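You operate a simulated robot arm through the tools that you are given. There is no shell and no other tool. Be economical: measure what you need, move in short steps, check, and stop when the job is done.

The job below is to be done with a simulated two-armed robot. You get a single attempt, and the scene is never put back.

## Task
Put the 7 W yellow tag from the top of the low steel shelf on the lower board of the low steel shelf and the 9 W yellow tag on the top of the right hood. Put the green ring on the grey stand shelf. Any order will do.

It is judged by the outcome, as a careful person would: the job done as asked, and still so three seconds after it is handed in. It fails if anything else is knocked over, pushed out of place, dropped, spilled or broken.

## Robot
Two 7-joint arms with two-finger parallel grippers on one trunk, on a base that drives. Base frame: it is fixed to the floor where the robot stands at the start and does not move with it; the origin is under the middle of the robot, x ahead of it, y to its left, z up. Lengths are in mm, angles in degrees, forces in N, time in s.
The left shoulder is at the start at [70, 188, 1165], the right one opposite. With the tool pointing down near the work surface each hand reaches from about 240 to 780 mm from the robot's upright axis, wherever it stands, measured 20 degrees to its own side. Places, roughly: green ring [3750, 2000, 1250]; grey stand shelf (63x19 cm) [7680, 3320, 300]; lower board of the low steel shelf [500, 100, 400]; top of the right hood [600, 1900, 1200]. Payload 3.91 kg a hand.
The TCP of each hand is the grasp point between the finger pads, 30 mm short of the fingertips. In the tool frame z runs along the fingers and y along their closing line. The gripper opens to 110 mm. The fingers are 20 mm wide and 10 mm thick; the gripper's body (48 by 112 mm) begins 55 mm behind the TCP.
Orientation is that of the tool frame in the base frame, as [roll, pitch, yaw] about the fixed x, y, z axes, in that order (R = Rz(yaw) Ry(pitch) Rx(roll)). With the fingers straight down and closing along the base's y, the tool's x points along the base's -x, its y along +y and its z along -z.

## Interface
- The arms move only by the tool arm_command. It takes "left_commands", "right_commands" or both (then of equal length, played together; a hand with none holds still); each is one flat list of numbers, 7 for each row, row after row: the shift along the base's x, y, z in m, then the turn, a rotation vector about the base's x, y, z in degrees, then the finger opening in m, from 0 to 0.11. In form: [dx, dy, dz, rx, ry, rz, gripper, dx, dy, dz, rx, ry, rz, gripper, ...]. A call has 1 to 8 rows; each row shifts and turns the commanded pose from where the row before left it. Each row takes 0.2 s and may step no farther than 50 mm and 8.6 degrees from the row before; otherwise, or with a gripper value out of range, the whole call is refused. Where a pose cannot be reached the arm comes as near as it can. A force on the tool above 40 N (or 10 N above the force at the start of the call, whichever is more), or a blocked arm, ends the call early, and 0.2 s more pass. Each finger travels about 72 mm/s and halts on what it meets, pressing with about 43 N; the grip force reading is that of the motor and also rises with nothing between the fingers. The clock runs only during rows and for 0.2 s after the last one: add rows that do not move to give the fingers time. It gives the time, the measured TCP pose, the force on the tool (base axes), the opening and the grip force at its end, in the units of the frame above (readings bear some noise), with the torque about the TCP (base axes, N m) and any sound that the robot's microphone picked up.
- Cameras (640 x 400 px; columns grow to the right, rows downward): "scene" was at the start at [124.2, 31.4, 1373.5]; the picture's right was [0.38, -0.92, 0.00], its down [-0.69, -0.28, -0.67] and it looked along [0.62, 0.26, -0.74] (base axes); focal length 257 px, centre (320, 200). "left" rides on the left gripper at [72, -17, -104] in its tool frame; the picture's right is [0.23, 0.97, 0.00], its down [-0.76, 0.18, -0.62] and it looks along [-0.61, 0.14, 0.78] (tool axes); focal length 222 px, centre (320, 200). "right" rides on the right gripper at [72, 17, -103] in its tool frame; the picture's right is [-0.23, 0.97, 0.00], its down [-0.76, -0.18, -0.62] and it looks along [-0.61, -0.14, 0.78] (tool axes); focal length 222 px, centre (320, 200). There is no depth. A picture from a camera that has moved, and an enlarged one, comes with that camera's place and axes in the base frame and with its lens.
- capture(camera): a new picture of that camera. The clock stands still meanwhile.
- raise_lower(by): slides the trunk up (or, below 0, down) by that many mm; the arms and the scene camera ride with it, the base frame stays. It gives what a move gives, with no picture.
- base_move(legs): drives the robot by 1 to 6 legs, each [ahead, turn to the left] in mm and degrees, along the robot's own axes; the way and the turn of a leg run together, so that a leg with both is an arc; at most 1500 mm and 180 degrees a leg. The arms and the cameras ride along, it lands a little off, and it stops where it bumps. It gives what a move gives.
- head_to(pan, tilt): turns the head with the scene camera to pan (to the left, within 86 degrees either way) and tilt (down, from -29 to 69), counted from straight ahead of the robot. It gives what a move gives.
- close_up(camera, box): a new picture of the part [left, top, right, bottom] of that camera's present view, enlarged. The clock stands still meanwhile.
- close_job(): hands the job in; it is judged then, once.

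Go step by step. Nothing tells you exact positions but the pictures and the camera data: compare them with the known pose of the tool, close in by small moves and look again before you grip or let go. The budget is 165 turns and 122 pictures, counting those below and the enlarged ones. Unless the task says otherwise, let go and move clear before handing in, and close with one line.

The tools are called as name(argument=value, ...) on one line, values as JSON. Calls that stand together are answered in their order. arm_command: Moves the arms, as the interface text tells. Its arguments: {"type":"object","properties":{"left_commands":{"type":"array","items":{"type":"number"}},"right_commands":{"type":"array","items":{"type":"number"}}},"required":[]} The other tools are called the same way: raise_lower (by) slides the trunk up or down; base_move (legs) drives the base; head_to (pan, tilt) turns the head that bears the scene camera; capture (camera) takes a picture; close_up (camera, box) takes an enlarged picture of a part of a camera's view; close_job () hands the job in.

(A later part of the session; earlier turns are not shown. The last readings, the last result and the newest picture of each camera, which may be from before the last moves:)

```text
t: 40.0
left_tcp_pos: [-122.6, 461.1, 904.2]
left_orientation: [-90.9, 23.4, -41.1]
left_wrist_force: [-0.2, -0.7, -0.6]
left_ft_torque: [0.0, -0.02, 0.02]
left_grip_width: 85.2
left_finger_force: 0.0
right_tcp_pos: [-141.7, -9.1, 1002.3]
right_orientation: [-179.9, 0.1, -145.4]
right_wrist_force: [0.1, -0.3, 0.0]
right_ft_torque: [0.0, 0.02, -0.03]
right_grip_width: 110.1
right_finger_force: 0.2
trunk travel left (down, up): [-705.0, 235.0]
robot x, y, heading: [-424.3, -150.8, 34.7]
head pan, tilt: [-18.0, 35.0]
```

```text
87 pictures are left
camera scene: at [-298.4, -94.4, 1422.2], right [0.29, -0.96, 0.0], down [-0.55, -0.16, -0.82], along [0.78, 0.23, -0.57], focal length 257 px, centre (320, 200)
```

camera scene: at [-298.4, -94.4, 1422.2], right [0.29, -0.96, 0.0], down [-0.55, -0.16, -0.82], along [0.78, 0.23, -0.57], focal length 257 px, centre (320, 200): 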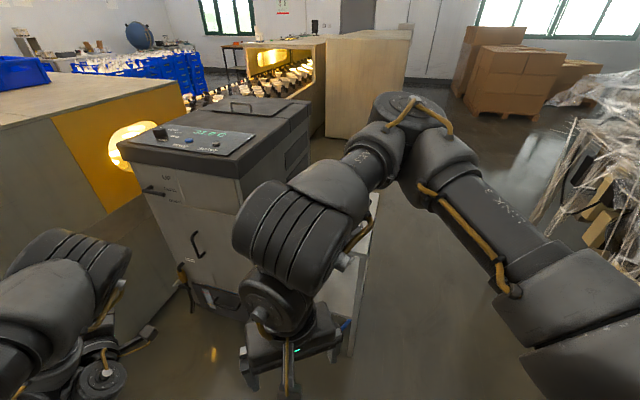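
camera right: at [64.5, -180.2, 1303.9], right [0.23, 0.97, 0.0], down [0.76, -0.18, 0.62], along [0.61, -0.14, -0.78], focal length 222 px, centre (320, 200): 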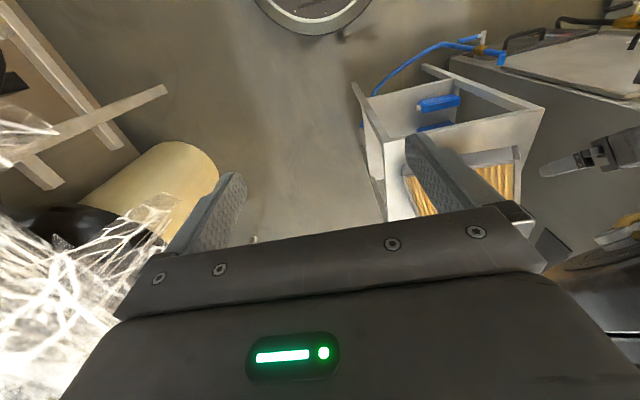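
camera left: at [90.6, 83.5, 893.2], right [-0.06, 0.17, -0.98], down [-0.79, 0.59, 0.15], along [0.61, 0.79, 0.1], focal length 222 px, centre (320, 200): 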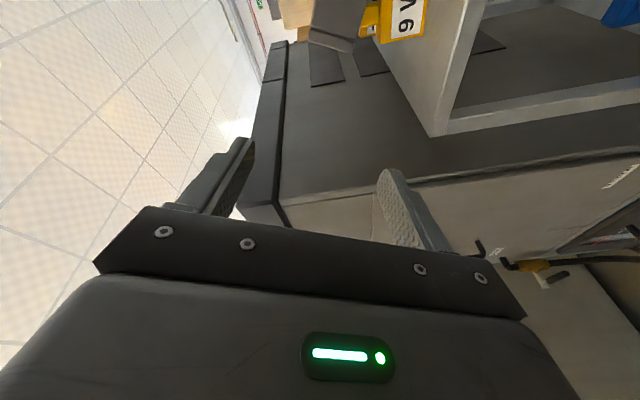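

Right arm next: pitch the hand to point forward while moving it outwards.

arm_command(right_commands=[0.03, 0.0, -0.005, 4.7, -6.7, 0, 0.11, 0.03, 0.0, -0.005, 4.7, -6.7, 0, 0.11, 0.03, 0.0, -0.005, 4.7, -6.7, 0, 0.11, 0.03, 0.0, -0.005, 4.7, -6.7, 0, 0.11, 0.03, 0.0, -0.01, 4.7, -6.7, 0, 0.085, 0.03, 0.0, -0.01, 4.7, -6.7, 0, 0.085])

arm_command(right_commands=[0.02, 0.0, -0.01, 4.7, -6.7, 0, 0.085, 0.02, 0.0, -0.01, 4.7, -6.7, 0, 0.085, 0.02, 0.0, -0.01, 4.7, -6.7, 0, 0.085, 0.02, 0.0, -0.01, 4.7, -6.7, 0, 0.085, 0.01, 0.0, -0.01, 4.6, -6.6, 0, 0.085])

```text
t: 41.5
left_tcp_pos: [-122.2, 462.8, 903.6]
left_orientation: [-91.0, 23.3, -41.2]
left_wrist_force: [0.7, -1.2, -0.5]
left_ft_torque: [0.01, -0.02, -0.04]
left_grip_width: 85.0
left_finger_force: 0.1
right_tcp_pos: [41.3, -1.0, 960.6]
right_orientation: [179.5, 49.2, -145.6]
right_wrist_force: [0.7, -0.5, -0.5]
right_ft_torque: [0.02, 0.01, -0.01]
right_grip_width: 85.1
right_finger_force: 0.0
right hand out of reach, approached as far as the arm can: row 4
trunk travel left (down, up): [-705.0, 235.0]
robot x, y, heading: [-425.0, -149.2, 34.5]
head pan, tilt: [-18.0, 35.0]
```

```text
t: 42.6
left_tcp_pos: [-121.0, 462.1, 903.7]
left_orientation: [-91.0, 23.3, -41.4]
left_wrist_force: [-0.5, -0.1, -0.5]
left_ft_torque: [-0.01, -0.04, 0.04]
left_grip_width: 84.9
left_finger_force: 0.0
right_tcp_pos: [135.8, 215.7, 1040.2]
right_orientation: [133.9, 89.5, 169.0]
right_wrist_force: [-0.6, 0.3, 0.4]
right_ft_torque: [0.0, -0.01, 0.02]
right_grip_width: 85.3
right_finger_force: 0.0
right hand out of reach, approached as far as the arm can: row 1, 2, 3, 4, 5
trunk travel left (down, up): [-705.0, 235.0]
robot x, y, heading: [-424.7, -147.8, 34.4]
head pan, tilt: [-18.0, 35.0]
```

The wrist found the horizontal pose but the position wandered up and left. I'll step it back toward the filter's approach line and see whether it follows.

arm_command(right_commands=[0.02, -0.02, -0.03, 0, 0, 0, 0.085, 0.02, -0.02, -0.03, 0, 0, 0, 0.085, 0.01, -0.03, -0.03, 0, 0, 0, 0.085, 0.01, -0.03, -0.03, 0, 0, 0, 0.085])

capture(camera="scene")

```text
t: 43.6
left_tcp_pos: [-123.4, 460.6, 904.9]
left_orientation: [-91.0, 23.3, -41.2]
left_wrist_force: [0.8, -0.2, 0.0]
left_ft_torque: [-0.05, -0.01, -0.03]
left_grip_width: 85.2
left_finger_force: 0.0
right_tcp_pos: [194.4, 113.9, 920.9]
right_orientation: [103.0, 89.5, 138.2]
right_wrist_force: [-0.9, 0.7, 0.3]
right_ft_torque: [-0.03, 0.02, 0.0]
right_grip_width: 84.9
right_finger_force: 0.0
right hand out of reach, approached as far as the arm can: row 1
trunk travel left (down, up): [-705.0, 235.0]
robot x, y, heading: [-423.1, -149.0, 34.6]
head pan, tilt: [-18.0, 35.0]
```

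```text
86 pictures are left
camera scene: at [-297.6, -94.3, 1422.2], right [0.29, -0.96, 0.0], down [-0.55, -0.16, -0.82], along [0.78, 0.23, -0.57], focal length 257 px, centre (320, 200)
```

scene: 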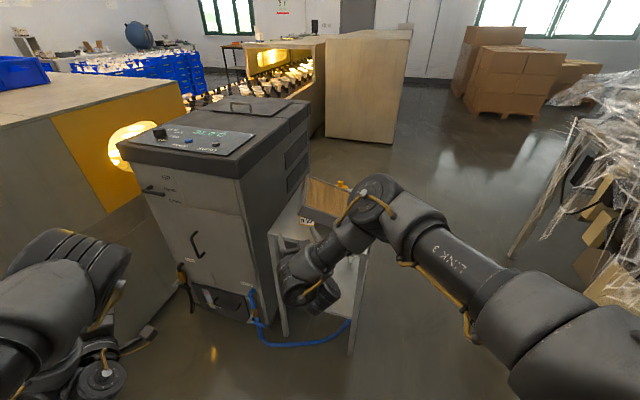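

It follows now. I'll roll the hand by −65° about its axis while edging toward the filter.

arm_command(right_commands=[0.008, -0.006, -0.004, -6.65, -4.6, 0, 0.085, 0.008, -0.006, -0.004, -6.65, -4.6, 0, 0.085, 0.008, -0.006, -0.004, -6.65, -4.6, 0, 0.085, 0.008, -0.006, -0.004, -6.65, -4.6, 0, 0.085, 0.008, -0.006, -0.004, -6.65, -4.6, 0, 0.085, 0.008, -0.006, -0.004, -6.65, -4.6, 0, 0.085, 0.008, -0.006, -0.004, -6.65, -4.6, 0, 0.085, 0.008, -0.006, -0.004, -6.65, -4.6, 0, 0.085])

arm_command(right_commands=[0, 0, 0, 0, 0, -6, 0.085, 0, 0, 0, 0, 0, -6, 0.085, 0, 0, 0, 0, 0, -5, 0.085])

close_up(camera="scene", box=[220, 150, 420, 310])

capture(camera="right")

```text
t: 45.5
left_tcp_pos: [-122.6, 461.9, 904.6]
left_orientation: [-90.8, 23.3, -41.2]
left_wrist_force: [0.7, 0.4, 0.2]
left_ft_torque: [0.0, 0.0, 0.03]
left_grip_width: 85.1
left_finger_force: 0.1
right_tcp_pos: [226.1, 74.7, 909.2]
right_orientation: [-90.1, 47.0, -55.5]
right_wrist_force: [0.1, -0.5, -0.1]
right_ft_torque: [0.04, -0.02, 0.0]
right_grip_width: 85.1
right_finger_force: 0.1
right hand out of reach, approached as far as the arm can: row 3, 4, 5, 6, 7, 8
trunk travel left (down, up): [-705.0, 235.0]
robot x, y, heading: [-423.2, -153.6, 34.7]
head pan, tilt: [-18.0, 35.0]
```

```text
t: 46.2
left_tcp_pos: [-122.7, 461.6, 904.8]
left_orientation: [-90.8, 23.3, -41.1]
left_wrist_force: [0.0, 0.3, 0.2]
left_ft_torque: [0.0, -0.01, -0.01]
left_grip_width: 84.9
left_finger_force: 0.0
right_tcp_pos: [269.2, 74.2, 936.1]
right_orientation: [-90.1, 47.9, -66.9]
right_wrist_force: [-0.7, 0.8, 0.0]
right_ft_torque: [0.04, -0.01, -0.04]
right_grip_width: 84.9
right_finger_force: 0.1
right hand out of reach, approached as far as the arm can: row 1, 2, 3
trunk travel left (down, up): [-705.0, 235.0]
robot x, y, heading: [-428.8, -152.0, 34.7]
head pan, tilt: [-18.0, 35.0]
```

```text
2.50 times, centred on (320, 230) of scene
camera zoom: at [-298.5, -94.4, 1422.2], right [0.28, -0.96, 0.0], down [-0.55, -0.16, -0.82], along [0.79, 0.23, -0.57], focal length 643 px, centre (320, 125)
```

zoom: 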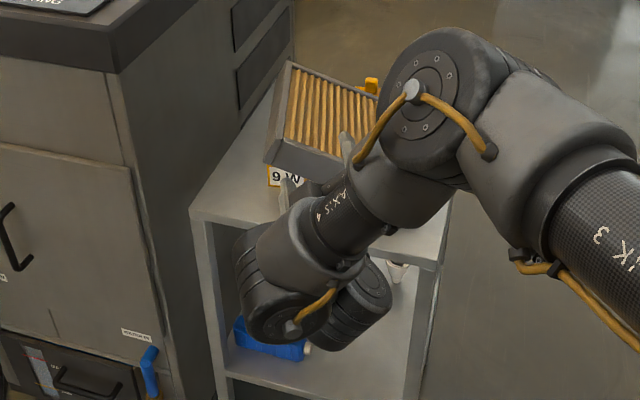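

```text
84 pictures are left
camera right: at [188.2, 0.3, 871.0], right [-0.35, 0.8, -0.48], down [-0.72, 0.1, 0.69], along [0.6, 0.59, 0.54], focal length 222 px, centre (320, 200)
```

right: 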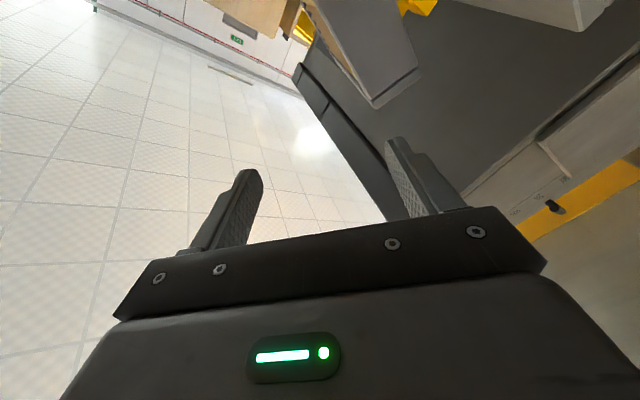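

The right wrist runs out of roll. I'll retract the right arm to its resting pose, then turn the robot to −15° so the left arm can take the filter from the left-front instead.

arm_command(right_commands=[-0.02, -0.01, 0.01, 7.8, 3.3, 0, 0.11, -0.02, -0.01, 0.01, 7.8, 3.3, 0, 0.11, -0.02, -0.01, 0.01, 7.8, 3.3, 0, 0.11, -0.02, -0.01, 0.01, 7.8, 3.3, 0, 0.11, -0.02, -0.01, 0.01, 7.8, 3.3, 0, 0.11])

arm_command(right_commands=[-0.02, -0.02, 0, -3.3, 7.8, 0, 0.11, -0.02, -0.02, 0, -3.3, 7.8, 0, 0.11, -0.03, -0.02, 0, -3.3, 7.8, 0, 0.11, -0.03, -0.02, 0, -3.3, 7.8, 0, 0.11, -0.03, -0.02, 0, -3.3, 7.8, 0, 0.11, -0.03, -0.02, 0, -3.3, 7.8, 0, 0.11, -0.03, -0.02, 0, -3.3, 7.8, 0, 0.11, -0.03, -0.02, 0, -3.3, 7.8, 0, 0.11])

capture(camera="scene")

```text
t: 47.5
left_tcp_pos: [-121.6, 461.1, 905.9]
left_orientation: [-90.9, 23.3, -41.2]
left_wrist_force: [0.4, -0.1, 0.0]
left_ft_torque: [-0.02, -0.02, 0.01]
left_grip_width: 84.8
left_finger_force: 0.0
right_tcp_pos: [266.5, -39.3, 1016.9]
right_orientation: [-168.5, 88.5, -147.2]
right_wrist_force: [-0.7, -0.1, 0.9]
right_ft_torque: [-0.02, -0.01, 0.04]
right_grip_width: 109.9
right_finger_force: 0.0
right hand out of reach, approached as far as the arm can: row 1, 2, 3, 4, 5
trunk travel left (down, up): [-705.0, 235.0]
robot x, y, heading: [-423.5, -151.9, 34.5]
head pan, tilt: [-18.0, 35.0]
```

```text
t: 49.2
left_tcp_pos: [-123.1, 462.2, 905.4]
left_orientation: [-90.9, 23.2, -41.2]
left_wrist_force: [-0.6, 0.3, 0.1]
left_ft_torque: [0.01, 0.01, -0.02]
left_grip_width: 84.8
left_finger_force: 0.0
right_tcp_pos: [107.8, -192.8, 1007.9]
right_orientation: [-178.3, 20.6, -156.6]
right_wrist_force: [0.1, -0.9, -0.4]
right_ft_torque: [-0.02, -0.04, 0.0]
right_grip_width: 110.1
right_finger_force: 0.0
right hand out of reach, approached as far as the arm can: row 1, 2, 5, 6, 7, 8
trunk travel left (down, up): [-705.0, 235.0]
robot x, y, heading: [-428.0, -147.4, 34.6]
head pan, tilt: [-18.0, 35.0]
```

```text
83 pictures are left
camera scene: at [-300.3, -93.5, 1422.4], right [0.29, -0.96, 0.0], down [-0.55, -0.16, -0.82], along [0.79, 0.23, -0.57], focal length 257 px, centre (320, 200)
```

scene: 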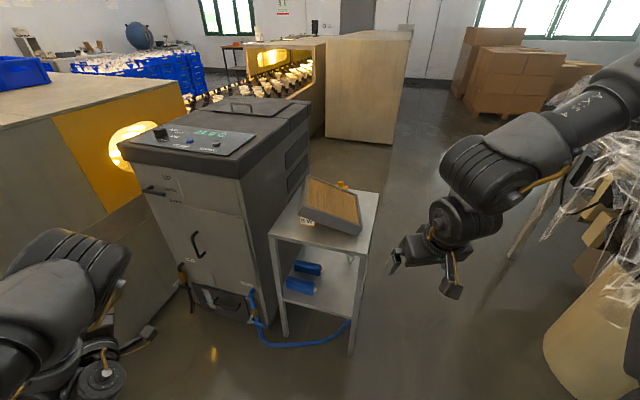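

Clear view: the shelf, leaning filter and tags. I'll tuck the right hand in closer before turning.

arm_command(right_commands=[-0.035, 0.025, 0, -1.3, 3.1, 2, 0.11, -0.035, 0.025, 0, -1.3, 3.1, 2, 0.11, -0.035, 0.025, 0, -1.3, 3.1, 2, 0.11, -0.035, 0.025, 0, -1.3, 3.1, 2, 0.11, -0.035, 0.025, 0, -1.3, 3.1, 2, 0.11, -0.035, 0.025, 0, -1.3, 3.1, 2, 0.11])

base_move(legs=[[0, -49]])

head_to(pan=30, tilt=35)

capture(camera="scene")

```text
t: 50.6
left_tcp_pos: [-122.5, 461.8, 903.6]
left_orientation: [-90.9, 23.2, -41.2]
left_wrist_force: [-0.5, -0.6, -0.2]
left_ft_torque: [0.02, 0.01, -0.02]
left_grip_width: 85.1
left_finger_force: 0.0
right_tcp_pos: [-89.3, -35.5, 1007.1]
right_orientation: [179.6, 0.6, -144.9]
right_wrist_force: [0.2, 0.9, 0.8]
right_ft_torque: [-0.01, 0.01, -0.01]
right_grip_width: 110.0
right_finger_force: 0.1
right hand out of reach, approached as far as the arm can: row 1, 2
trunk travel left (down, up): [-705.0, 235.0]
robot x, y, heading: [-422.5, -146.3, 34.4]
head pan, tilt: [-18.0, 35.0]
```

```text
t: 53.2
left_tcp_pos: [232.0, 29.2, 905.8]
left_orientation: [-91.0, 23.2, -89.6]
left_wrist_force: [-0.1, 0.4, -0.2]
left_ft_torque: [0.0, -0.01, 0.03]
left_grip_width: 85.2
left_finger_force: 0.1
right_tcp_pos: [-117.0, -326.5, 1007.4]
right_orientation: [179.5, 0.7, 166.8]
right_wrist_force: [0.9, -0.2, 0.2]
right_ft_torque: [-0.05, -0.02, -0.01]
right_grip_width: 110.2
right_finger_force: 0.0
trunk travel left (down, up): [-705.0, 235.0]
robot x, y, heading: [-428.9, -149.4, -14.1]
head pan, tilt: [-18.0, 35.0]
```

```text
t: 54.4
left_tcp_pos: [232.4, 29.7, 904.6]
left_orientation: [-90.9, 23.2, -89.6]
left_wrist_force: [-0.2, 1.2, -0.4]
left_ft_torque: [-0.05, 0.0, 0.02]
left_grip_width: 84.8
left_finger_force: 0.2
right_tcp_pos: [-117.4, -327.0, 1007.8]
right_orientation: [179.5, 0.7, 166.8]
right_wrist_force: [-0.3, -0.4, -0.3]
right_ft_torque: [0.0, 0.02, 0.0]
right_grip_width: 110.0
right_finger_force: 0.1
trunk travel left (down, up): [-705.0, 235.0]
robot x, y, heading: [-422.5, -151.6, -13.7]
head pan, tilt: [30.0, 35.0]
```

```text
82 pictures are left
camera scene: at [-290.7, -135.9, 1422.2], right [0.28, -0.96, 0.0], down [-0.55, -0.16, -0.82], along [0.79, 0.23, -0.57], focal length 257 px, centre (320, 200)
```

scene: 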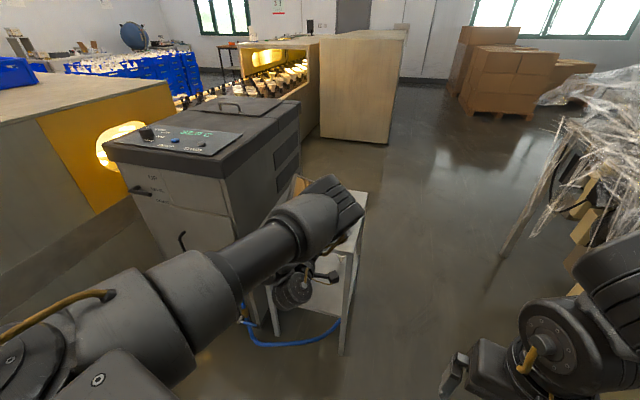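

The left hand is near. I'll change its orientation to lie in the filter's plane, coming from the left-front, and move to the pre-grasp point.

arm_command(left_commands=[0, 0.02, 0, 0, 0, -6.5, 0.085, 0, 0.02, 0, 0, 0, -6.5, 0.085, 0.01, 0.02, 0, 0, 0, -6.5, 0.085, 0.02, 0.01, -0.01, 0, 5.2, 0, 0.085, 0.02, 0.01, -0.01, 0, 5.2, 0, 0.085, 0.02, 0, -0.01, 0, 5.2, 0, 0.085])

capture(camera="left")

close_up(camera="scene", box=[220, 150, 420, 310])

```text
t: 55.8
left_tcp_pos: [304.3, 109.1, 875.0]
left_orientation: [-106.6, 17.4, -114.7]
left_wrist_force: [-0.2, 0.6, -0.1]
left_ft_torque: [-0.01, -0.03, -0.01]
left_grip_width: 85.2
left_finger_force: 0.0
right_tcp_pos: [-117.4, -327.1, 1007.4]
right_orientation: [179.5, 0.7, 166.7]
right_wrist_force: [0.0, 0.4, 0.3]
right_ft_torque: [0.01, 0.05, 0.01]
right_grip_width: 109.9
right_finger_force: 0.0
trunk travel left (down, up): [-705.0, 235.0]
robot x, y, heading: [-423.4, -153.3, -13.8]
head pan, tilt: [30.0, 35.0]
```

```text
81 pictures are left
camera left: at [184.1, 74.1, 896.4], right [-0.22, 0.17, -0.96], down [-0.29, 0.93, 0.23], along [0.93, 0.33, -0.16], focal length 222 px, centre (320, 200)
```

left: 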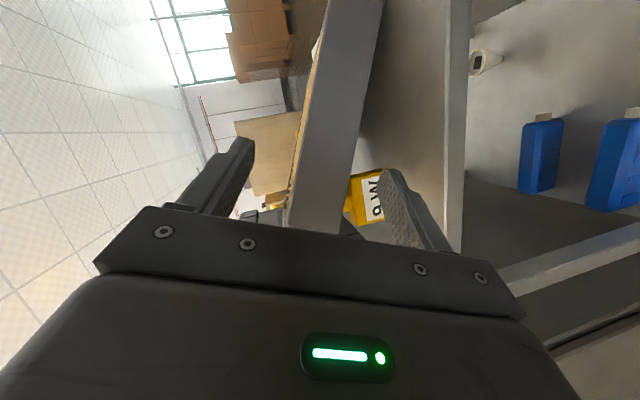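

```text
2.50 times, centred on (320, 230) of scene
camera zoom: at [-290.3, -135.6, 1422.1], right [0.28, -0.96, 0.0], down [-0.55, -0.16, -0.82], along [0.79, 0.23, -0.57], focal length 643 px, centre (320, 125)
```

zoom: 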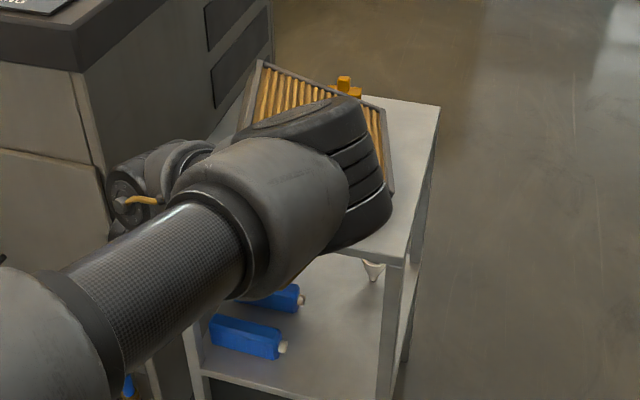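

The hand is well aligned: the filter's near end sits between the fingers. I'll advance and check before gripping.

arm_command(left_commands=[0.029, -0.007, -0.01, 0, 0, 0, 0.085, 0.029, -0.007, -0.01, 0, 0, 0, 0.085, 0.022, -0.006, -0.009, 0, 0, 0, 0.085])

capture(camera="left")

```text
t: 56.6
left_tcp_pos: [383.8, 90.2, 846.7]
left_orientation: [-106.4, 17.5, -114.4]
left_wrist_force: [-0.2, -0.1, -0.3]
left_ft_torque: [0.0, 0.04, -0.02]
left_grip_width: 84.7
left_finger_force: 0.0
right_tcp_pos: [-116.7, -327.0, 1008.2]
right_orientation: [179.7, 0.6, 166.8]
right_wrist_force: [0.8, -0.6, 1.3]
right_ft_torque: [0.0, 0.04, 0.02]
right_grip_width: 110.0
right_finger_force: 0.0
trunk travel left (down, up): [-705.0, 235.0]
robot x, y, heading: [-424.4, -149.8, -13.9]
head pan, tilt: [30.0, 35.0]
```

```text
79 pictures are left
camera left: at [264.6, 54.4, 868.3], right [-0.22, 0.17, -0.96], down [-0.29, 0.93, 0.23], along [0.93, 0.33, -0.16], focal length 222 px, centre (320, 200)
```

left: 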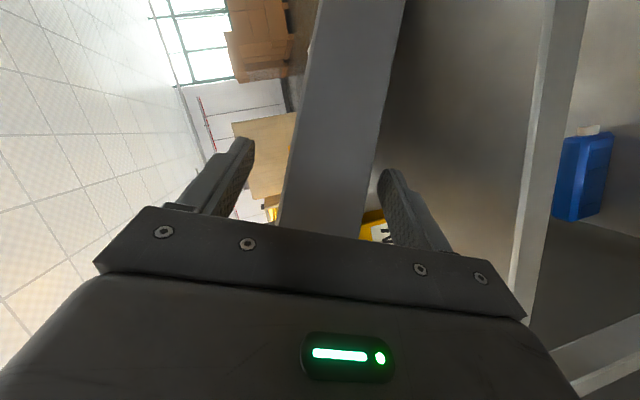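

close_up(camera="left", box=[200, 60, 460, 260])

```text
2.00 times, centred on (330, 160) of left
camera zoom: at [264.6, 54.4, 868.3], right [-0.22, 0.17, -0.96], down [-0.29, 0.93, 0.23], along [0.93, 0.33, -0.16], focal length 444 px, centre (300, 280)
```

zoom: 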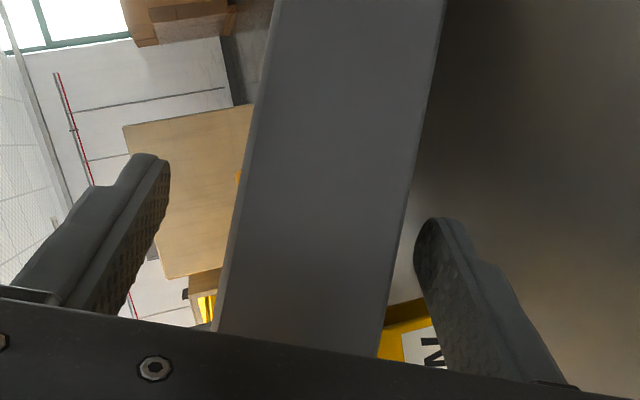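

The filter end lies between the fingers, about 7 mm off-centre. I'll correct, go in 12 mm more and close.

arm_command(left_commands=[-0.001, 0.003, -0.006, 0, 0, 0, 0.085, 0.012, -0.004, -0.003, 0, 0, 0, 0.085, 0, 0, 0, 0, 0, 0, 0.06, 0, 0, 0, 0, 0, 0, 0.03, 0, 0, 0, 0, 0, 0, 0.03, 0, 0, 0, 0, 0, 0, 0.03])

capture(camera="left")

```text
t: 58.0
left_tcp_pos: [394.2, 86.6, 839.0]
left_orientation: [-106.2, 17.5, -114.8]
left_wrist_force: [3.7, -2.2, 9.3]
left_ft_torque: [-0.1, -1.85, -0.17]
left_grip_width: 50.0
left_finger_force: 43.0
right_tcp_pos: [-118.0, -327.1, 1007.3]
right_orientation: [179.5, 0.7, 166.6]
right_wrist_force: [-0.4, 0.2, 0.5]
right_ft_torque: [0.0, -0.01, 0.01]
right_grip_width: 110.4
right_finger_force: 0.1
trunk travel left (down, up): [-705.0, 235.0]
robot x, y, heading: [-424.7, -149.9, -14.1]
head pan, tilt: [30.0, 35.0]
```

```text
77 pictures are left
camera left: at [274.0, 51.8, 860.5], right [-0.22, 0.17, -0.96], down [-0.29, 0.93, 0.23], along [0.93, 0.33, -0.15], focal length 222 px, centre (320, 200)
```

left: 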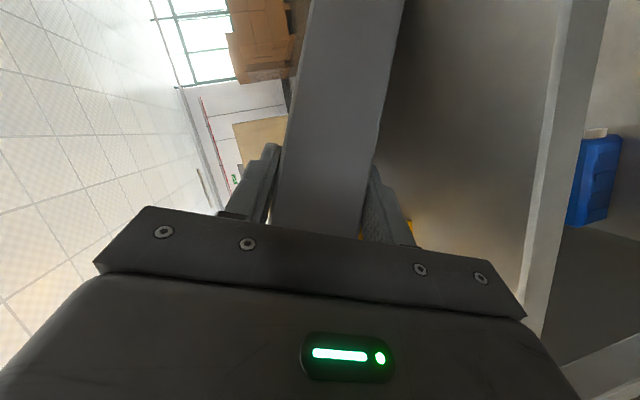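

Gripped at 50 mm width. Lifting straight up in small steps.

arm_command(left_commands=[0, 0, 0.02, 0, 0, 0, 0.03, 0, 0, 0.02, 0, 0, 0, 0.03, 0, 0, 0.03, 0, 0, 0, 0.03, 0, 0, 0.03, 0, 0, 0, 0.03, 0, 0, 0, 0, 0, 0, 0.03])

close_up(camera="scene", box=[180, 120, 420, 310])

capture(camera="left")

```text
t: 59.2
left_tcp_pos: [394.4, 89.1, 936.7]
left_orientation: [-106.3, 17.5, -114.5]
left_wrist_force: [-0.8, 0.2, -0.5]
left_ft_torque: [-0.03, 0.02, -0.02]
left_grip_width: 30.1
left_finger_force: 0.2
right_tcp_pos: [-116.9, -326.4, 1009.0]
right_orientation: [179.4, 0.7, 166.8]
right_wrist_force: [-0.2, -0.3, -0.1]
right_ft_torque: [0.03, -0.02, 0.0]
right_grip_width: 110.2
right_finger_force: 0.0
trunk travel left (down, up): [-705.0, 235.0]
robot x, y, heading: [-424.0, -151.2, -13.7]
head pan, tilt: [30.0, 35.0]
```

```text
2.11 times, centred on (300, 215) of scene
camera zoom: at [-290.5, -135.4, 1422.2], right [0.28, -0.96, 0.0], down [-0.55, -0.16, -0.82], along [0.79, 0.23, -0.57], focal length 542 px, centre (362, 168)
```

zoom: 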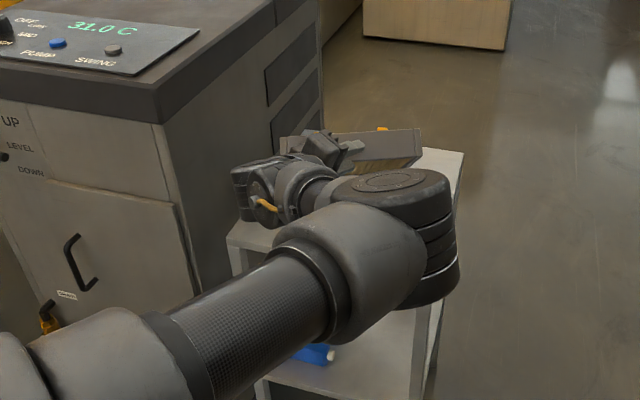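

```text
75 pictures are left
camera left: at [274.4, 53.3, 958.5], right [-0.22, 0.17, -0.96], down [-0.29, 0.93, 0.23], along [0.93, 0.33, -0.16], focal length 222 px, centre (320, 200)
```

left: 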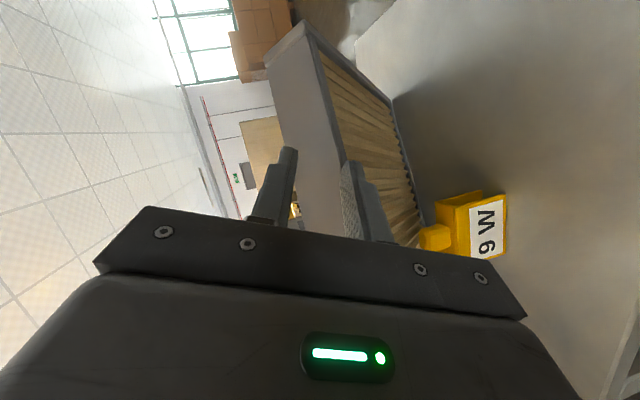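

The filter slipped off during the lift but has changed attitude; I need a close look at how it now sits.

close_up(camera="left", box=[220, 0, 540, 260])

close_up(camera="scene", box=[260, 160, 400, 240])

```text
1.54 times, centred on (380, 130) of left
camera zoom: at [274.4, 53.3, 958.5], right [-0.22, 0.17, -0.96], down [-0.29, 0.93, 0.23], along [0.93, 0.33, -0.16], focal length 342 px, centre (228, 308)
```

zoom: 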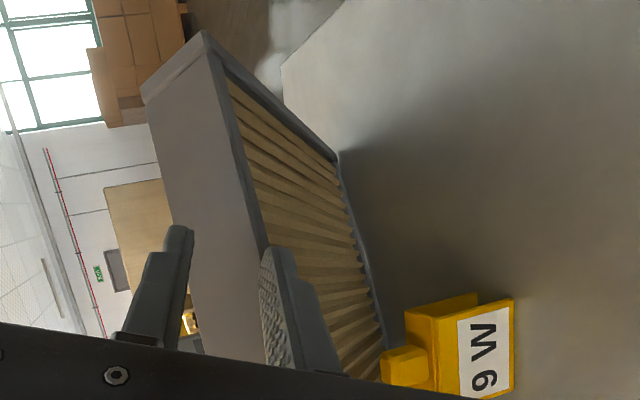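

```text
4.57 times, centred on (330, 200) of scene
camera zoom: at [-290.5, -135.4, 1422.2], right [0.28, -0.96, 0.0], down [-0.55, -0.16, -0.82], along [0.79, 0.23, -0.57], focal length 1176 px, centre (274, 200)
```

zoom: 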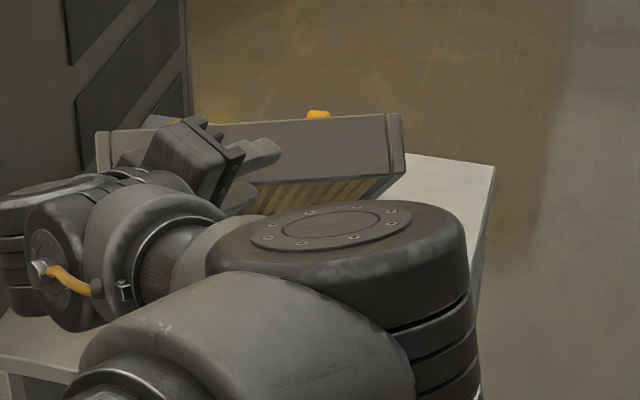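

The near end is now raised, apparently resting on my fingers, with the far edge on the shelf. I'll lower it gently back rather than let it drop, then take a deeper grip nearer its centre of mass.

arm_command(left_commands=[0, 0, -0.012, 0, 0, 0, 0.03, 0, 0, -0.012, 0, 0, 0, 0.03])

close_up(camera="left", box=[220, 0, 540, 260])

```text
t: 59.8
left_tcp_pos: [394.6, 88.1, 912.0]
left_orientation: [-106.2, 17.3, -114.5]
left_wrist_force: [0.4, -0.4, -0.1]
left_ft_torque: [-0.04, 0.01, -0.03]
left_grip_width: 30.1
left_finger_force: 0.1
right_tcp_pos: [-117.5, -326.1, 1007.2]
right_orientation: [179.5, 0.7, 166.7]
right_wrist_force: [-0.3, -0.7, -1.0]
right_ft_torque: [-0.01, -0.01, -0.01]
right_grip_width: 109.6
right_finger_force: 0.1
trunk travel left (down, up): [-705.0, 235.0]
robot x, y, heading: [-429.1, -147.4, -13.9]
head pan, tilt: [30.0, 35.0]
```

```text
1.54 times, centred on (380, 130) of left
camera zoom: at [274.6, 53.1, 934.2], right [-0.22, 0.17, -0.96], down [-0.29, 0.93, 0.23], along [0.93, 0.33, -0.16], focal length 342 px, centre (228, 308)
```

zoom: 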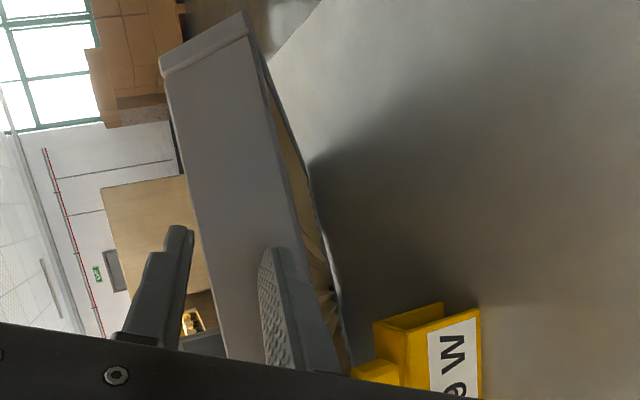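

arm_command(left_commands=[0, 0, -0.012, 0, 0, 0, 0.03, 0, 0, -0.012, 0, 0, 0, 0.03, 0, 0, -0.012, 0, 0, 0, 0.03])

capture(camera="left")

```text
t: 60.6
left_tcp_pos: [393.9, 89.0, 876.4]
left_orientation: [-106.3, 17.6, -114.6]
left_wrist_force: [1.1, -0.1, -0.4]
left_ft_torque: [0.0, 0.01, 0.02]
left_grip_width: 29.8
left_finger_force: 0.0
right_tcp_pos: [-116.7, -327.1, 1006.6]
right_orientation: [179.4, 0.7, 166.7]
right_wrist_force: [0.0, -0.6, -0.5]
right_ft_torque: [-0.04, 0.0, 0.02]
right_grip_width: 110.1
right_finger_force: 0.2
trunk travel left (down, up): [-705.0, 235.0]
robot x, y, heading: [-424.6, -150.9, -14.0]
head pan, tilt: [30.0, 35.0]
```

```text
71 pictures are left
camera left: at [274.4, 53.4, 898.6], right [-0.22, 0.17, -0.96], down [-0.29, 0.93, 0.23], along [0.93, 0.33, -0.16], focal length 222 px, centre (320, 200)
```

left: 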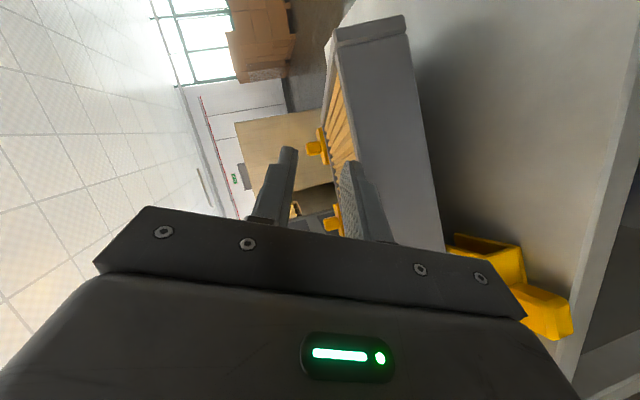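

The filter has settled lower and further back. I'll retract the hand and take stock from above.

arm_command(left_commands=[-0.03, 0.01, 0.012, 0, 0, 0, 0.05, -0.04, 0.012, 0.012, 0, 0, 0, 0.085, -0.04, 0.012, 0.012, 0, 0, 0, 0.085, -0.04, 0.012, 0.012, 0, 0, 0, 0.085, -0.04, 0.02, 0.012, 0, 0, 0, 0.085, -0.04, 0.02, 0.012, 0, 0, 0, 0.085])

capture(camera="left")

capture(camera="scene")

```text
t: 62.0
left_tcp_pos: [174.1, 170.2, 946.1]
left_orientation: [-106.3, 17.5, -114.5]
left_wrist_force: [-0.1, 0.2, 0.5]
left_ft_torque: [0.03, -0.02, 0.04]
left_grip_width: 84.9
left_finger_force: 0.1
left hand out of reach, approached as far as the arm can: row 6
right_tcp_pos: [-117.8, -327.7, 1007.9]
right_orientation: [179.5, 0.7, 166.6]
right_wrist_force: [-0.5, 0.1, -0.3]
right_ft_torque: [0.02, 0.03, 0.01]
right_grip_width: 109.8
right_finger_force: 0.2
trunk travel left (down, up): [-705.0, 235.0]
robot x, y, heading: [-424.1, -150.0, -14.0]
head pan, tilt: [30.0, 35.0]
```

```text
70 pictures are left
camera left: at [53.5, 134.2, 968.2], right [-0.22, 0.17, -0.96], down [-0.29, 0.93, 0.23], along [0.93, 0.33, -0.16], focal length 222 px, centre (320, 200)
```

left: 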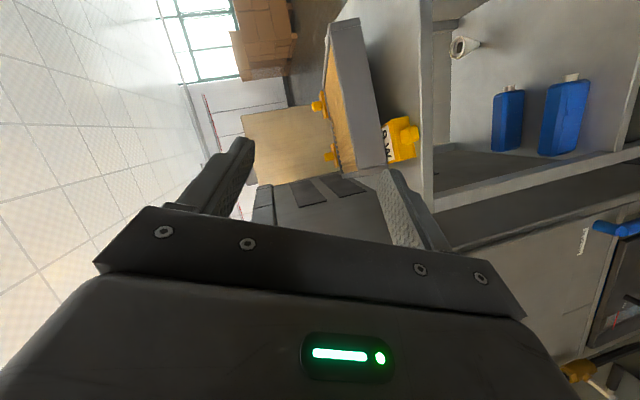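

```text
69 pictures are left
camera scene: at [-291.0, -135.2, 1422.3], right [0.28, -0.96, 0.0], down [-0.55, -0.16, -0.82], along [0.79, 0.23, -0.57], focal length 257 px, centre (320, 200)
```

scene: 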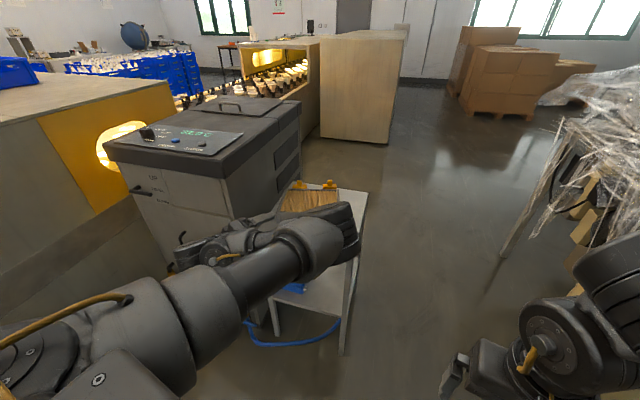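

raise_lower(by=230)

head_to(pan=33, tilt=40)

close_up(camera="scene", box=[220, 140, 420, 280])

close_up(camera="left", box=[240, 0, 480, 190])

```text
t: 64.4
left_tcp_pos: [175.3, 168.8, 1175.9]
left_orientation: [-106.3, 17.3, -114.6]
left_wrist_force: [0.2, 0.0, 0.0]
left_ft_torque: [-0.02, 0.0, 0.01]
left_grip_width: 85.0
left_finger_force: 0.0
right_tcp_pos: [-116.5, -326.7, 1237.2]
right_orientation: [179.5, 0.7, 166.6]
right_wrist_force: [0.1, 0.7, -0.2]
right_ft_torque: [0.0, 0.01, -0.02]
right_grip_width: 110.0
right_finger_force: 0.0
trunk travel left (down, up): [-935.0, 5.0]
robot x, y, heading: [-422.5, -146.8, -14.1]
head pan, tilt: [30.0, 35.0]
```

```text
t: 65.1
left_tcp_pos: [174.4, 169.5, 1175.5]
left_orientation: [-106.4, 17.3, -114.5]
left_wrist_force: [-1.2, -0.3, -0.3]
left_ft_torque: [0.01, 0.01, -0.02]
left_grip_width: 85.0
left_finger_force: 0.0
right_tcp_pos: [-117.4, -326.9, 1237.5]
right_orientation: [179.5, 0.7, 166.7]
right_wrist_force: [0.0, 0.5, 0.6]
right_ft_torque: [-0.02, 0.01, -0.01]
right_grip_width: 110.1
right_finger_force: 0.1
trunk travel left (down, up): [-935.0, 5.0]
robot x, y, heading: [-425.2, -148.9, -13.7]
head pan, tilt: [33.0, 40.0]
```

```text
2.86 times, centred on (320, 210) of scene
camera zoom: at [-294.8, -132.3, 1644.7], right [0.33, -0.94, 0.0], down [-0.61, -0.21, -0.77], along [0.72, 0.25, -0.64], focal length 735 px, centre (320, 171)
```

zoom: 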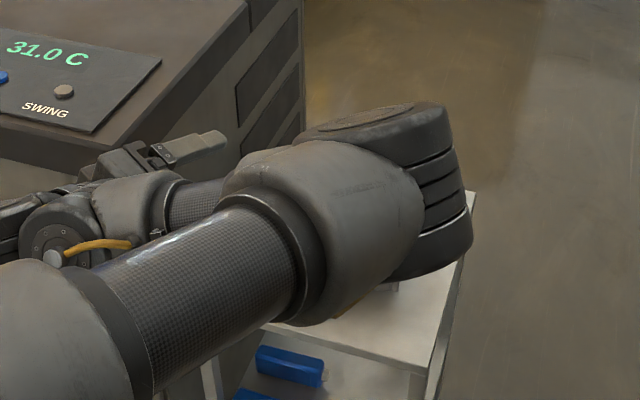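

```text
2.11 times, centred on (360, 95) of left
camera zoom: at [54.5, 133.8, 1197.9], right [-0.22, 0.17, -0.96], down [-0.29, 0.93, 0.23], along [0.93, 0.33, -0.16], focal length 468 px, centre (236, 421)
```

zoom: 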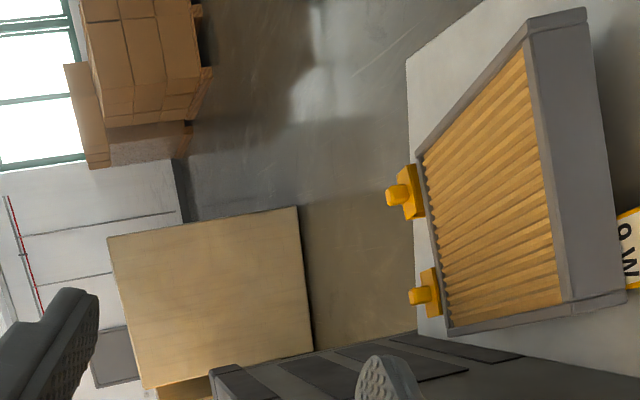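

The filter now lies flat behind the 9 W tag (which has tipped); the 7 W and 15 W tags still stand, the 15 W essentially unmoved. I'll first take the 9 W tag out of the way, so I turn the left hand straight down above it.

arm_command(left_commands=[0.01, 0.0, -0.01, 5.0, 4.88, -4.08, 0.085, 0.01, 0.0, -0.01, 5.0, 4.88, -4.08, 0.085, 0.01, 0.0, -0.01, 5.0, 4.88, -4.08, 0.085, 0.01, 0.0, -0.01, 5.0, 4.88, -4.08, 0.085, 0.01, 0.0, -0.01, 5.0, 4.88, -4.08, 0.085, 0.01, 0.0, -0.01, 5.0, 4.88, -4.08, 0.085, 0.01, 0.0, -0.01, 5.0, 4.88, -4.08, 0.085, 0.01, 0.0, -0.01, 5.0, 4.88, -4.08, 0.085])

arm_command(left_commands=[0.01, 0, -0.02, 5.0, 4.88, -4.08, 0.11, 0.01, 0, -0.02, 5.0, 4.88, -4.08, 0.11, 0.01, 0, -0.02, 5.0, 4.88, -4.08, 0.11])

capture(camera="left")

```text
t: 65.5
left_tcp_pos: [184.2, 170.5, 1165.8]
left_orientation: [-113.3, 20.7, -120.9]
left_wrist_force: [7.6, 3.4, -13.0]
left_ft_torque: [0.24, -1.58, -0.17]
left_grip_width: 85.3
left_finger_force: 0.1
right_tcp_pos: [-116.7, -327.0, 1237.0]
right_orientation: [179.5, 0.7, 166.7]
right_wrist_force: [-0.9, -0.9, 0.2]
right_ft_torque: [0.06, -0.01, 0.01]
right_grip_width: 109.7
right_finger_force: 0.0
trunk travel left (down, up): [-935.0, 5.0]
robot x, y, heading: [-425.1, -152.0, -13.9]
head pan, tilt: [33.0, 40.0]
stopped in row 2 (left hand): the force on the tool passed its limit at 93 N (the readings are from after the stop); the commanded pose is now the measured one
```

```text
t: 65.8
left_tcp_pos: [186.4, 171.6, 1161.5]
left_orientation: [-115.0, 21.8, -122.7]
left_wrist_force: [4.7, 2.3, -9.9]
left_ft_torque: [0.17, -1.3, -0.16]
left_grip_width: 110.2
left_finger_force: 0.2
right_tcp_pos: [-116.7, -328.2, 1236.5]
right_orientation: [179.7, 0.8, 166.6]
right_wrist_force: [0.0, 0.2, 0.1]
right_ft_torque: [0.0, -0.03, 0.0]
right_grip_width: 109.8
right_finger_force: 0.1
trunk travel left (down, up): [-935.0, 5.0]
robot x, y, heading: [-427.0, -151.3, -14.0]
head pan, tilt: [33.0, 40.0]
stopped in row 1 (left hand): the force on the tool passed its limit at 67 N (the readings are from after the stop); the commanded pose is now the measured one
```

```text
66 pictures are left
camera left: at [65.8, 143.1, 1191.0], right [-0.28, 0.32, -0.9], down [-0.18, 0.91, 0.38], along [0.94, 0.27, -0.2], focal length 222 px, centre (320, 200)
```

left: 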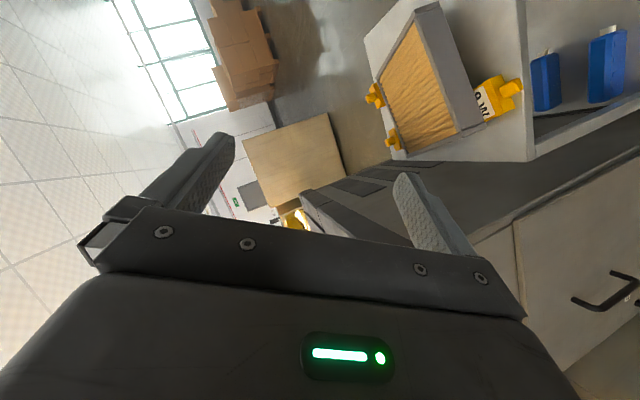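

The hand touched the robot's own arm. I'll move it forward first and unwind the rotation in the order it was built up.

arm_command(left_commands=[0.02, 0, -0.01, -5.0, -4.9, 4.1, 0.11, 0.03, 0, -0.01, 0, 0, 0, 0.11, 0.03, 0, -0.01, 0, -5, 0, 0.11, 0.03, 0, -0.01, 0, -5, 0, 0.11])

arm_command(left_commands=[0.01, 0, -0.01, 0, -4, 4, 0.11, 0.01, 0, -0.01, 0, 0, 6, 0.11, 0.01, 0, -0.01, 4, 0, 6, 0.11, 0.01, 0, -0.01, 8, 0, 0, 0.11, 0, 0, -0.01, 8, 0, 0, 0.11, 0, 0, -0.01, 8, 0, 0, 0.11, 0, 0, -0.01, 8, 0, 0, 0.11])

```text
t: 66.8
left_tcp_pos: [298.8, 171.4, 1122.3]
left_orientation: [-97.9, 23.8, -112.4]
left_wrist_force: [-0.5, 0.6, 0.4]
left_ft_torque: [0.01, -0.01, -0.03]
left_grip_width: 110.2
left_finger_force: 0.0
right_tcp_pos: [-115.4, -325.7, 1237.6]
right_orientation: [179.6, 0.6, 166.7]
right_wrist_force: [0.1, -0.4, 0.4]
right_ft_torque: [-0.02, 0.02, 0.02]
right_grip_width: 110.3
right_finger_force: 0.1
trunk travel left (down, up): [-935.0, 5.0]
robot x, y, heading: [-427.0, -149.0, -13.9]
head pan, tilt: [33.0, 40.0]
```

```text
t: 68.4
left_tcp_pos: [306.0, 173.8, 1136.6]
left_orientation: [-102.0, 59.0, -103.1]
left_wrist_force: [1.5, 0.2, -0.1]
left_ft_torque: [-0.02, 0.02, 0.0]
left_grip_width: 110.4
left_finger_force: 0.1
left hand out of reach, approached as far as the arm can: row 3, 4, 5, 6, 7
right_tcp_pos: [-115.9, -325.7, 1238.5]
right_orientation: [179.6, 0.6, 166.7]
right_wrist_force: [0.3, 0.4, 0.0]
right_ft_torque: [-0.03, -0.02, -0.01]
right_grip_width: 109.8
right_finger_force: 0.0
trunk travel left (down, up): [-935.0, 5.0]
robot x, y, heading: [-426.8, -149.8, -13.8]
head pan, tilt: [33.0, 40.0]
```

arm_command(left_commands=[0.01, 0.0, -0.005, 2.2, 7.4, -2.06, 0.11, 0.01, 0, -0.005, 2.2, 7.4, -2.06, 0.11, 0.01, 0, -0.01, 2.2, 7.4, -2.06, 0.11, 0.01, 0, -0.01, 2.2, 7.4, -2.06, 0.11, 0, 0, -0.015, 2.2, 7.4, -2.06, 0.11, 0, 0, -0.015, 2.2, 7.4, -2.06, 0.11])

arm_command(left_commands=[0, 0, -0.015, 2.2, 7.4, -2.06, 0.11, 0, 0, -0.015, 2.2, 7.4, -2.06, 0.11, 0, 0, -0.015, 2.2, 7.4, -2.06, 0.11, 0, 0, -0.015, 2.2, 7.4, -2.06, 0.11, 0, 0, -0.015, 2.1, 7, -2, 0.11])

capture(camera="left")

capture(camera="scene")

```text
t: 69.8
left_tcp_pos: [346.8, 172.0, 1076.1]
left_orientation: [-163.8, 34.8, -164.2]
left_wrist_force: [0.3, 0.1, 1.5]
left_ft_torque: [0.02, -0.03, -0.01]
left_grip_width: 110.0
left_finger_force: 0.0
right_tcp_pos: [-115.8, -327.0, 1236.4]
right_orientation: [179.6, 0.6, 166.7]
right_wrist_force: [0.7, -0.6, 0.1]
right_ft_torque: [0.04, -0.03, -0.01]
right_grip_width: 109.8
right_finger_force: 0.1
trunk travel left (down, up): [-935.0, 5.0]
robot x, y, heading: [-427.0, -150.3, -13.8]
head pan, tilt: [33.0, 40.0]
```

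```text
t: 71.0
left_tcp_pos: [368.9, 175.4, 1028.8]
left_orientation: [-176.8, 13.1, -176.8]
left_wrist_force: [-1.6, -0.4, -1.3]
left_ft_torque: [-0.01, -0.02, 0.0]
left_grip_width: 109.8
left_finger_force: 0.1
left hand out of reach, approached as far as the arm can: row 4, 5
right_tcp_pos: [-116.7, -328.1, 1235.5]
right_orientation: [179.5, 0.6, 166.7]
right_wrist_force: [0.3, -0.7, 0.3]
right_ft_torque: [0.01, 0.02, -0.02]
right_grip_width: 110.0
right_finger_force: 0.1
trunk travel left (down, up): [-935.0, 5.0]
robot x, y, heading: [-424.8, -150.3, -13.8]
head pan, tilt: [33.0, 40.0]
```

```text
65 pictures are left
camera left: at [276.6, 161.1, 1113.8], right [-0.26, 0.96, -0.1], down [0.59, 0.24, 0.77], along [0.76, 0.14, -0.63], focal length 222 px, centre (320, 200)
```

left: 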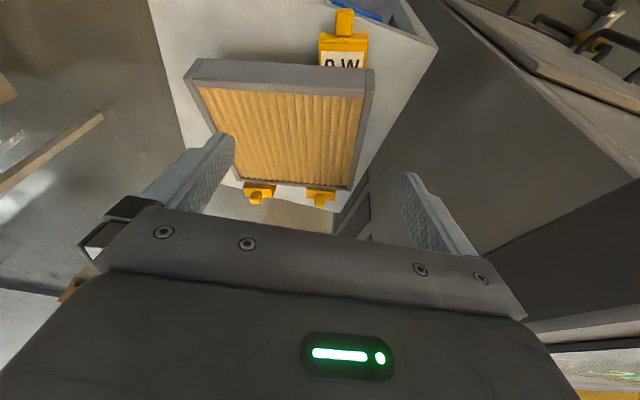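

```text
64 pictures are left
camera scene: at [-294.4, -133.5, 1644.6], right [0.33, -0.94, 0.0], down [-0.61, -0.21, -0.77], along [0.72, 0.25, -0.64], focal length 257 px, centre (320, 200)
```

scene: 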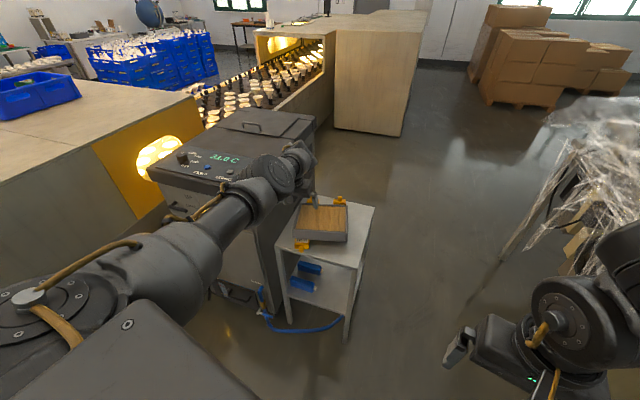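

close_up(camera="left", box=[260, 0, 440, 110])

close_up(camera="scene", box=[270, 180, 380, 260])

```text
3.56 times, centred on (350, 55) of left
camera zoom: at [276.6, 161.1, 1113.8], right [-0.26, 0.96, -0.1], down [0.59, 0.24, 0.77], along [0.76, 0.14, -0.63], focal length 790 px, centre (213, 716)
```

zoom: 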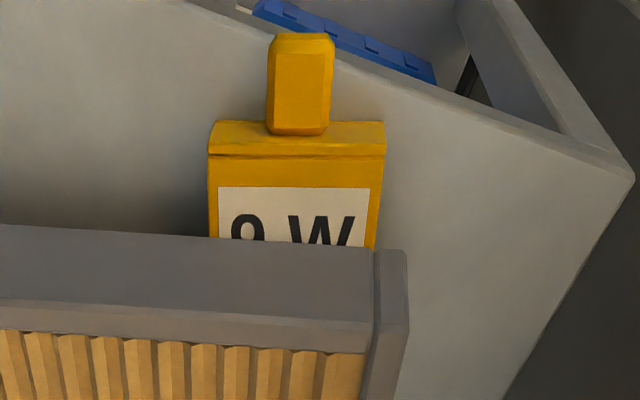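

```text
5.00 times, centred on (325, 220) of scene
camera zoom: at [-294.4, -133.5, 1644.6], right [0.33, -0.94, 0.0], down [-0.61, -0.21, -0.77], along [0.72, 0.25, -0.64], focal length 1286 px, centre (295, 100)
```

zoom: 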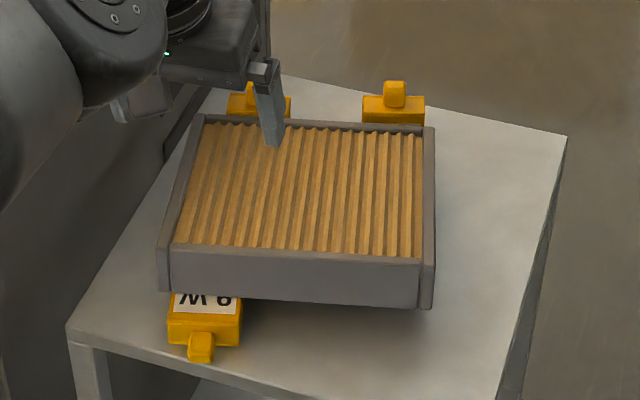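

The filter's near edge is propped up 25–30 mm by the tipped 9 W tag, so a finger fits underneath for a deep grip. I'll turn the left hand to point forward again, above and short of the shelf.

arm_command(left_commands=[-0.01, -0.005, 0.01, 0, -7.7, 0, 0.11, -0.01, -0.005, 0.01, 0, -7.7, 0, 0.11, -0.01, -0.005, 0.01, 0, -7.7, 0, 0.11, -0.01, -0.005, 0.01, 0, -7.7, 0, 0.11, -0.01, -0.005, 0.015, 0, -7.7, 0, 0.11, -0.01, -0.005, 0.015, 0, -7.7, 0, 0.11, -0.005, -0.005, 0.015, 0, -7.7, 0, 0.11, 0, 0, 0.015, 0, -7.7, 0, 0.11])

arm_command(left_commands=[0, 0, 0, -4, -7.7, 0, 0.11, 0, 0, 0, -8.4, 0, 0, 0.11, 0, 0, 0, -8.4, 0, 0, 0.11, 0, 0, 0, -8.4, 0, 0, 0.11, 0, 0, 0, -8.4, 0, 0, 0.09, 0, 0, 0, -8.4, 0, 0, 0.08, 0, 0, 0, -8.4, 0, 0, 0.07, 0, 0, 0, -8.4, 0, 0, 0.064])

```text
t: 72.8
left_tcp_pos: [304.7, 146.1, 1131.6]
left_orientation: [-166.7, 74.6, -168.5]
left_wrist_force: [0.2, -0.3, 0.1]
left_ft_torque: [0.0, -0.02, 0.03]
left_grip_width: 109.9
left_finger_force: 0.1
right_tcp_pos: [-116.5, -328.3, 1236.8]
right_orientation: [179.5, 0.7, 166.7]
right_wrist_force: [0.8, 0.0, -0.1]
right_ft_torque: [0.03, -0.03, 0.03]
right_grip_width: 110.1
right_finger_force: 0.1
trunk travel left (down, up): [-935.0, 5.0]
robot x, y, heading: [-424.6, -151.0, -13.9]
head pan, tilt: [33.0, 40.0]
```

```text
refused: row 1 steps farther than a row can; nothing moved
```

arm_command(left_commands=[0, 0, 0, 0, -7.7, 0, 0.11, 0, 0, 0, -8.4, 0, 0, 0.11, 0, 0, 0, -8.4, 0, 0, 0.11, 0, 0, 0, -8.4, 0, 0, 0.11, 0, 0, 0, -8.4, 0, 0, 0.09, 0, 0, 0, -8.4, 0, 0, 0.08, 0, 0, 0, -8.4, 0, 0, 0.07, 0, 0, 0, -8.4, 0, 0, 0.064])

arm_command(left_commands=[0, 0, 0, -8.4, 0, 0, 0.064, 0, 0, 0, -8.4, 0, 0, 0.064, 0, 0, 0, -8.4, 0, 0, 0.064])

```text
t: 74.6
left_tcp_pos: [305.0, 142.3, 1129.1]
left_orientation: [-92.0, 27.8, -98.5]
left_wrist_force: [0.4, 0.2, -1.0]
left_ft_torque: [-0.01, -0.02, 0.03]
left_grip_width: 64.1
left_finger_force: 0.2
right_tcp_pos: [-116.9, -326.7, 1236.9]
right_orientation: [179.5, 0.7, 166.7]
right_wrist_force: [0.1, 0.0, 0.5]
right_ft_torque: [-0.02, 0.02, -0.04]
right_grip_width: 109.9
right_finger_force: 0.0
trunk travel left (down, up): [-935.0, 5.0]
robot x, y, heading: [-422.3, -148.3, -14.1]
head pan, tilt: [33.0, 40.0]
```

```text
t: 75.4
left_tcp_pos: [304.9, 142.4, 1129.5]
left_orientation: [-88.3, 2.9, -97.6]
left_wrist_force: [0.7, -0.7, 0.1]
left_ft_torque: [0.04, -0.01, -0.01]
left_grip_width: 64.4
left_finger_force: 0.1
right_tcp_pos: [-117.4, -326.6, 1237.4]
right_orientation: [179.4, 0.8, 166.7]
right_wrist_force: [0.1, -0.1, -0.8]
right_ft_torque: [-0.03, -0.03, -0.02]
right_grip_width: 109.9
right_finger_force: 0.1
trunk travel left (down, up): [-935.0, 5.0]
robot x, y, heading: [-425.2, -147.3, -13.7]
head pan, tilt: [33.0, 40.0]
```

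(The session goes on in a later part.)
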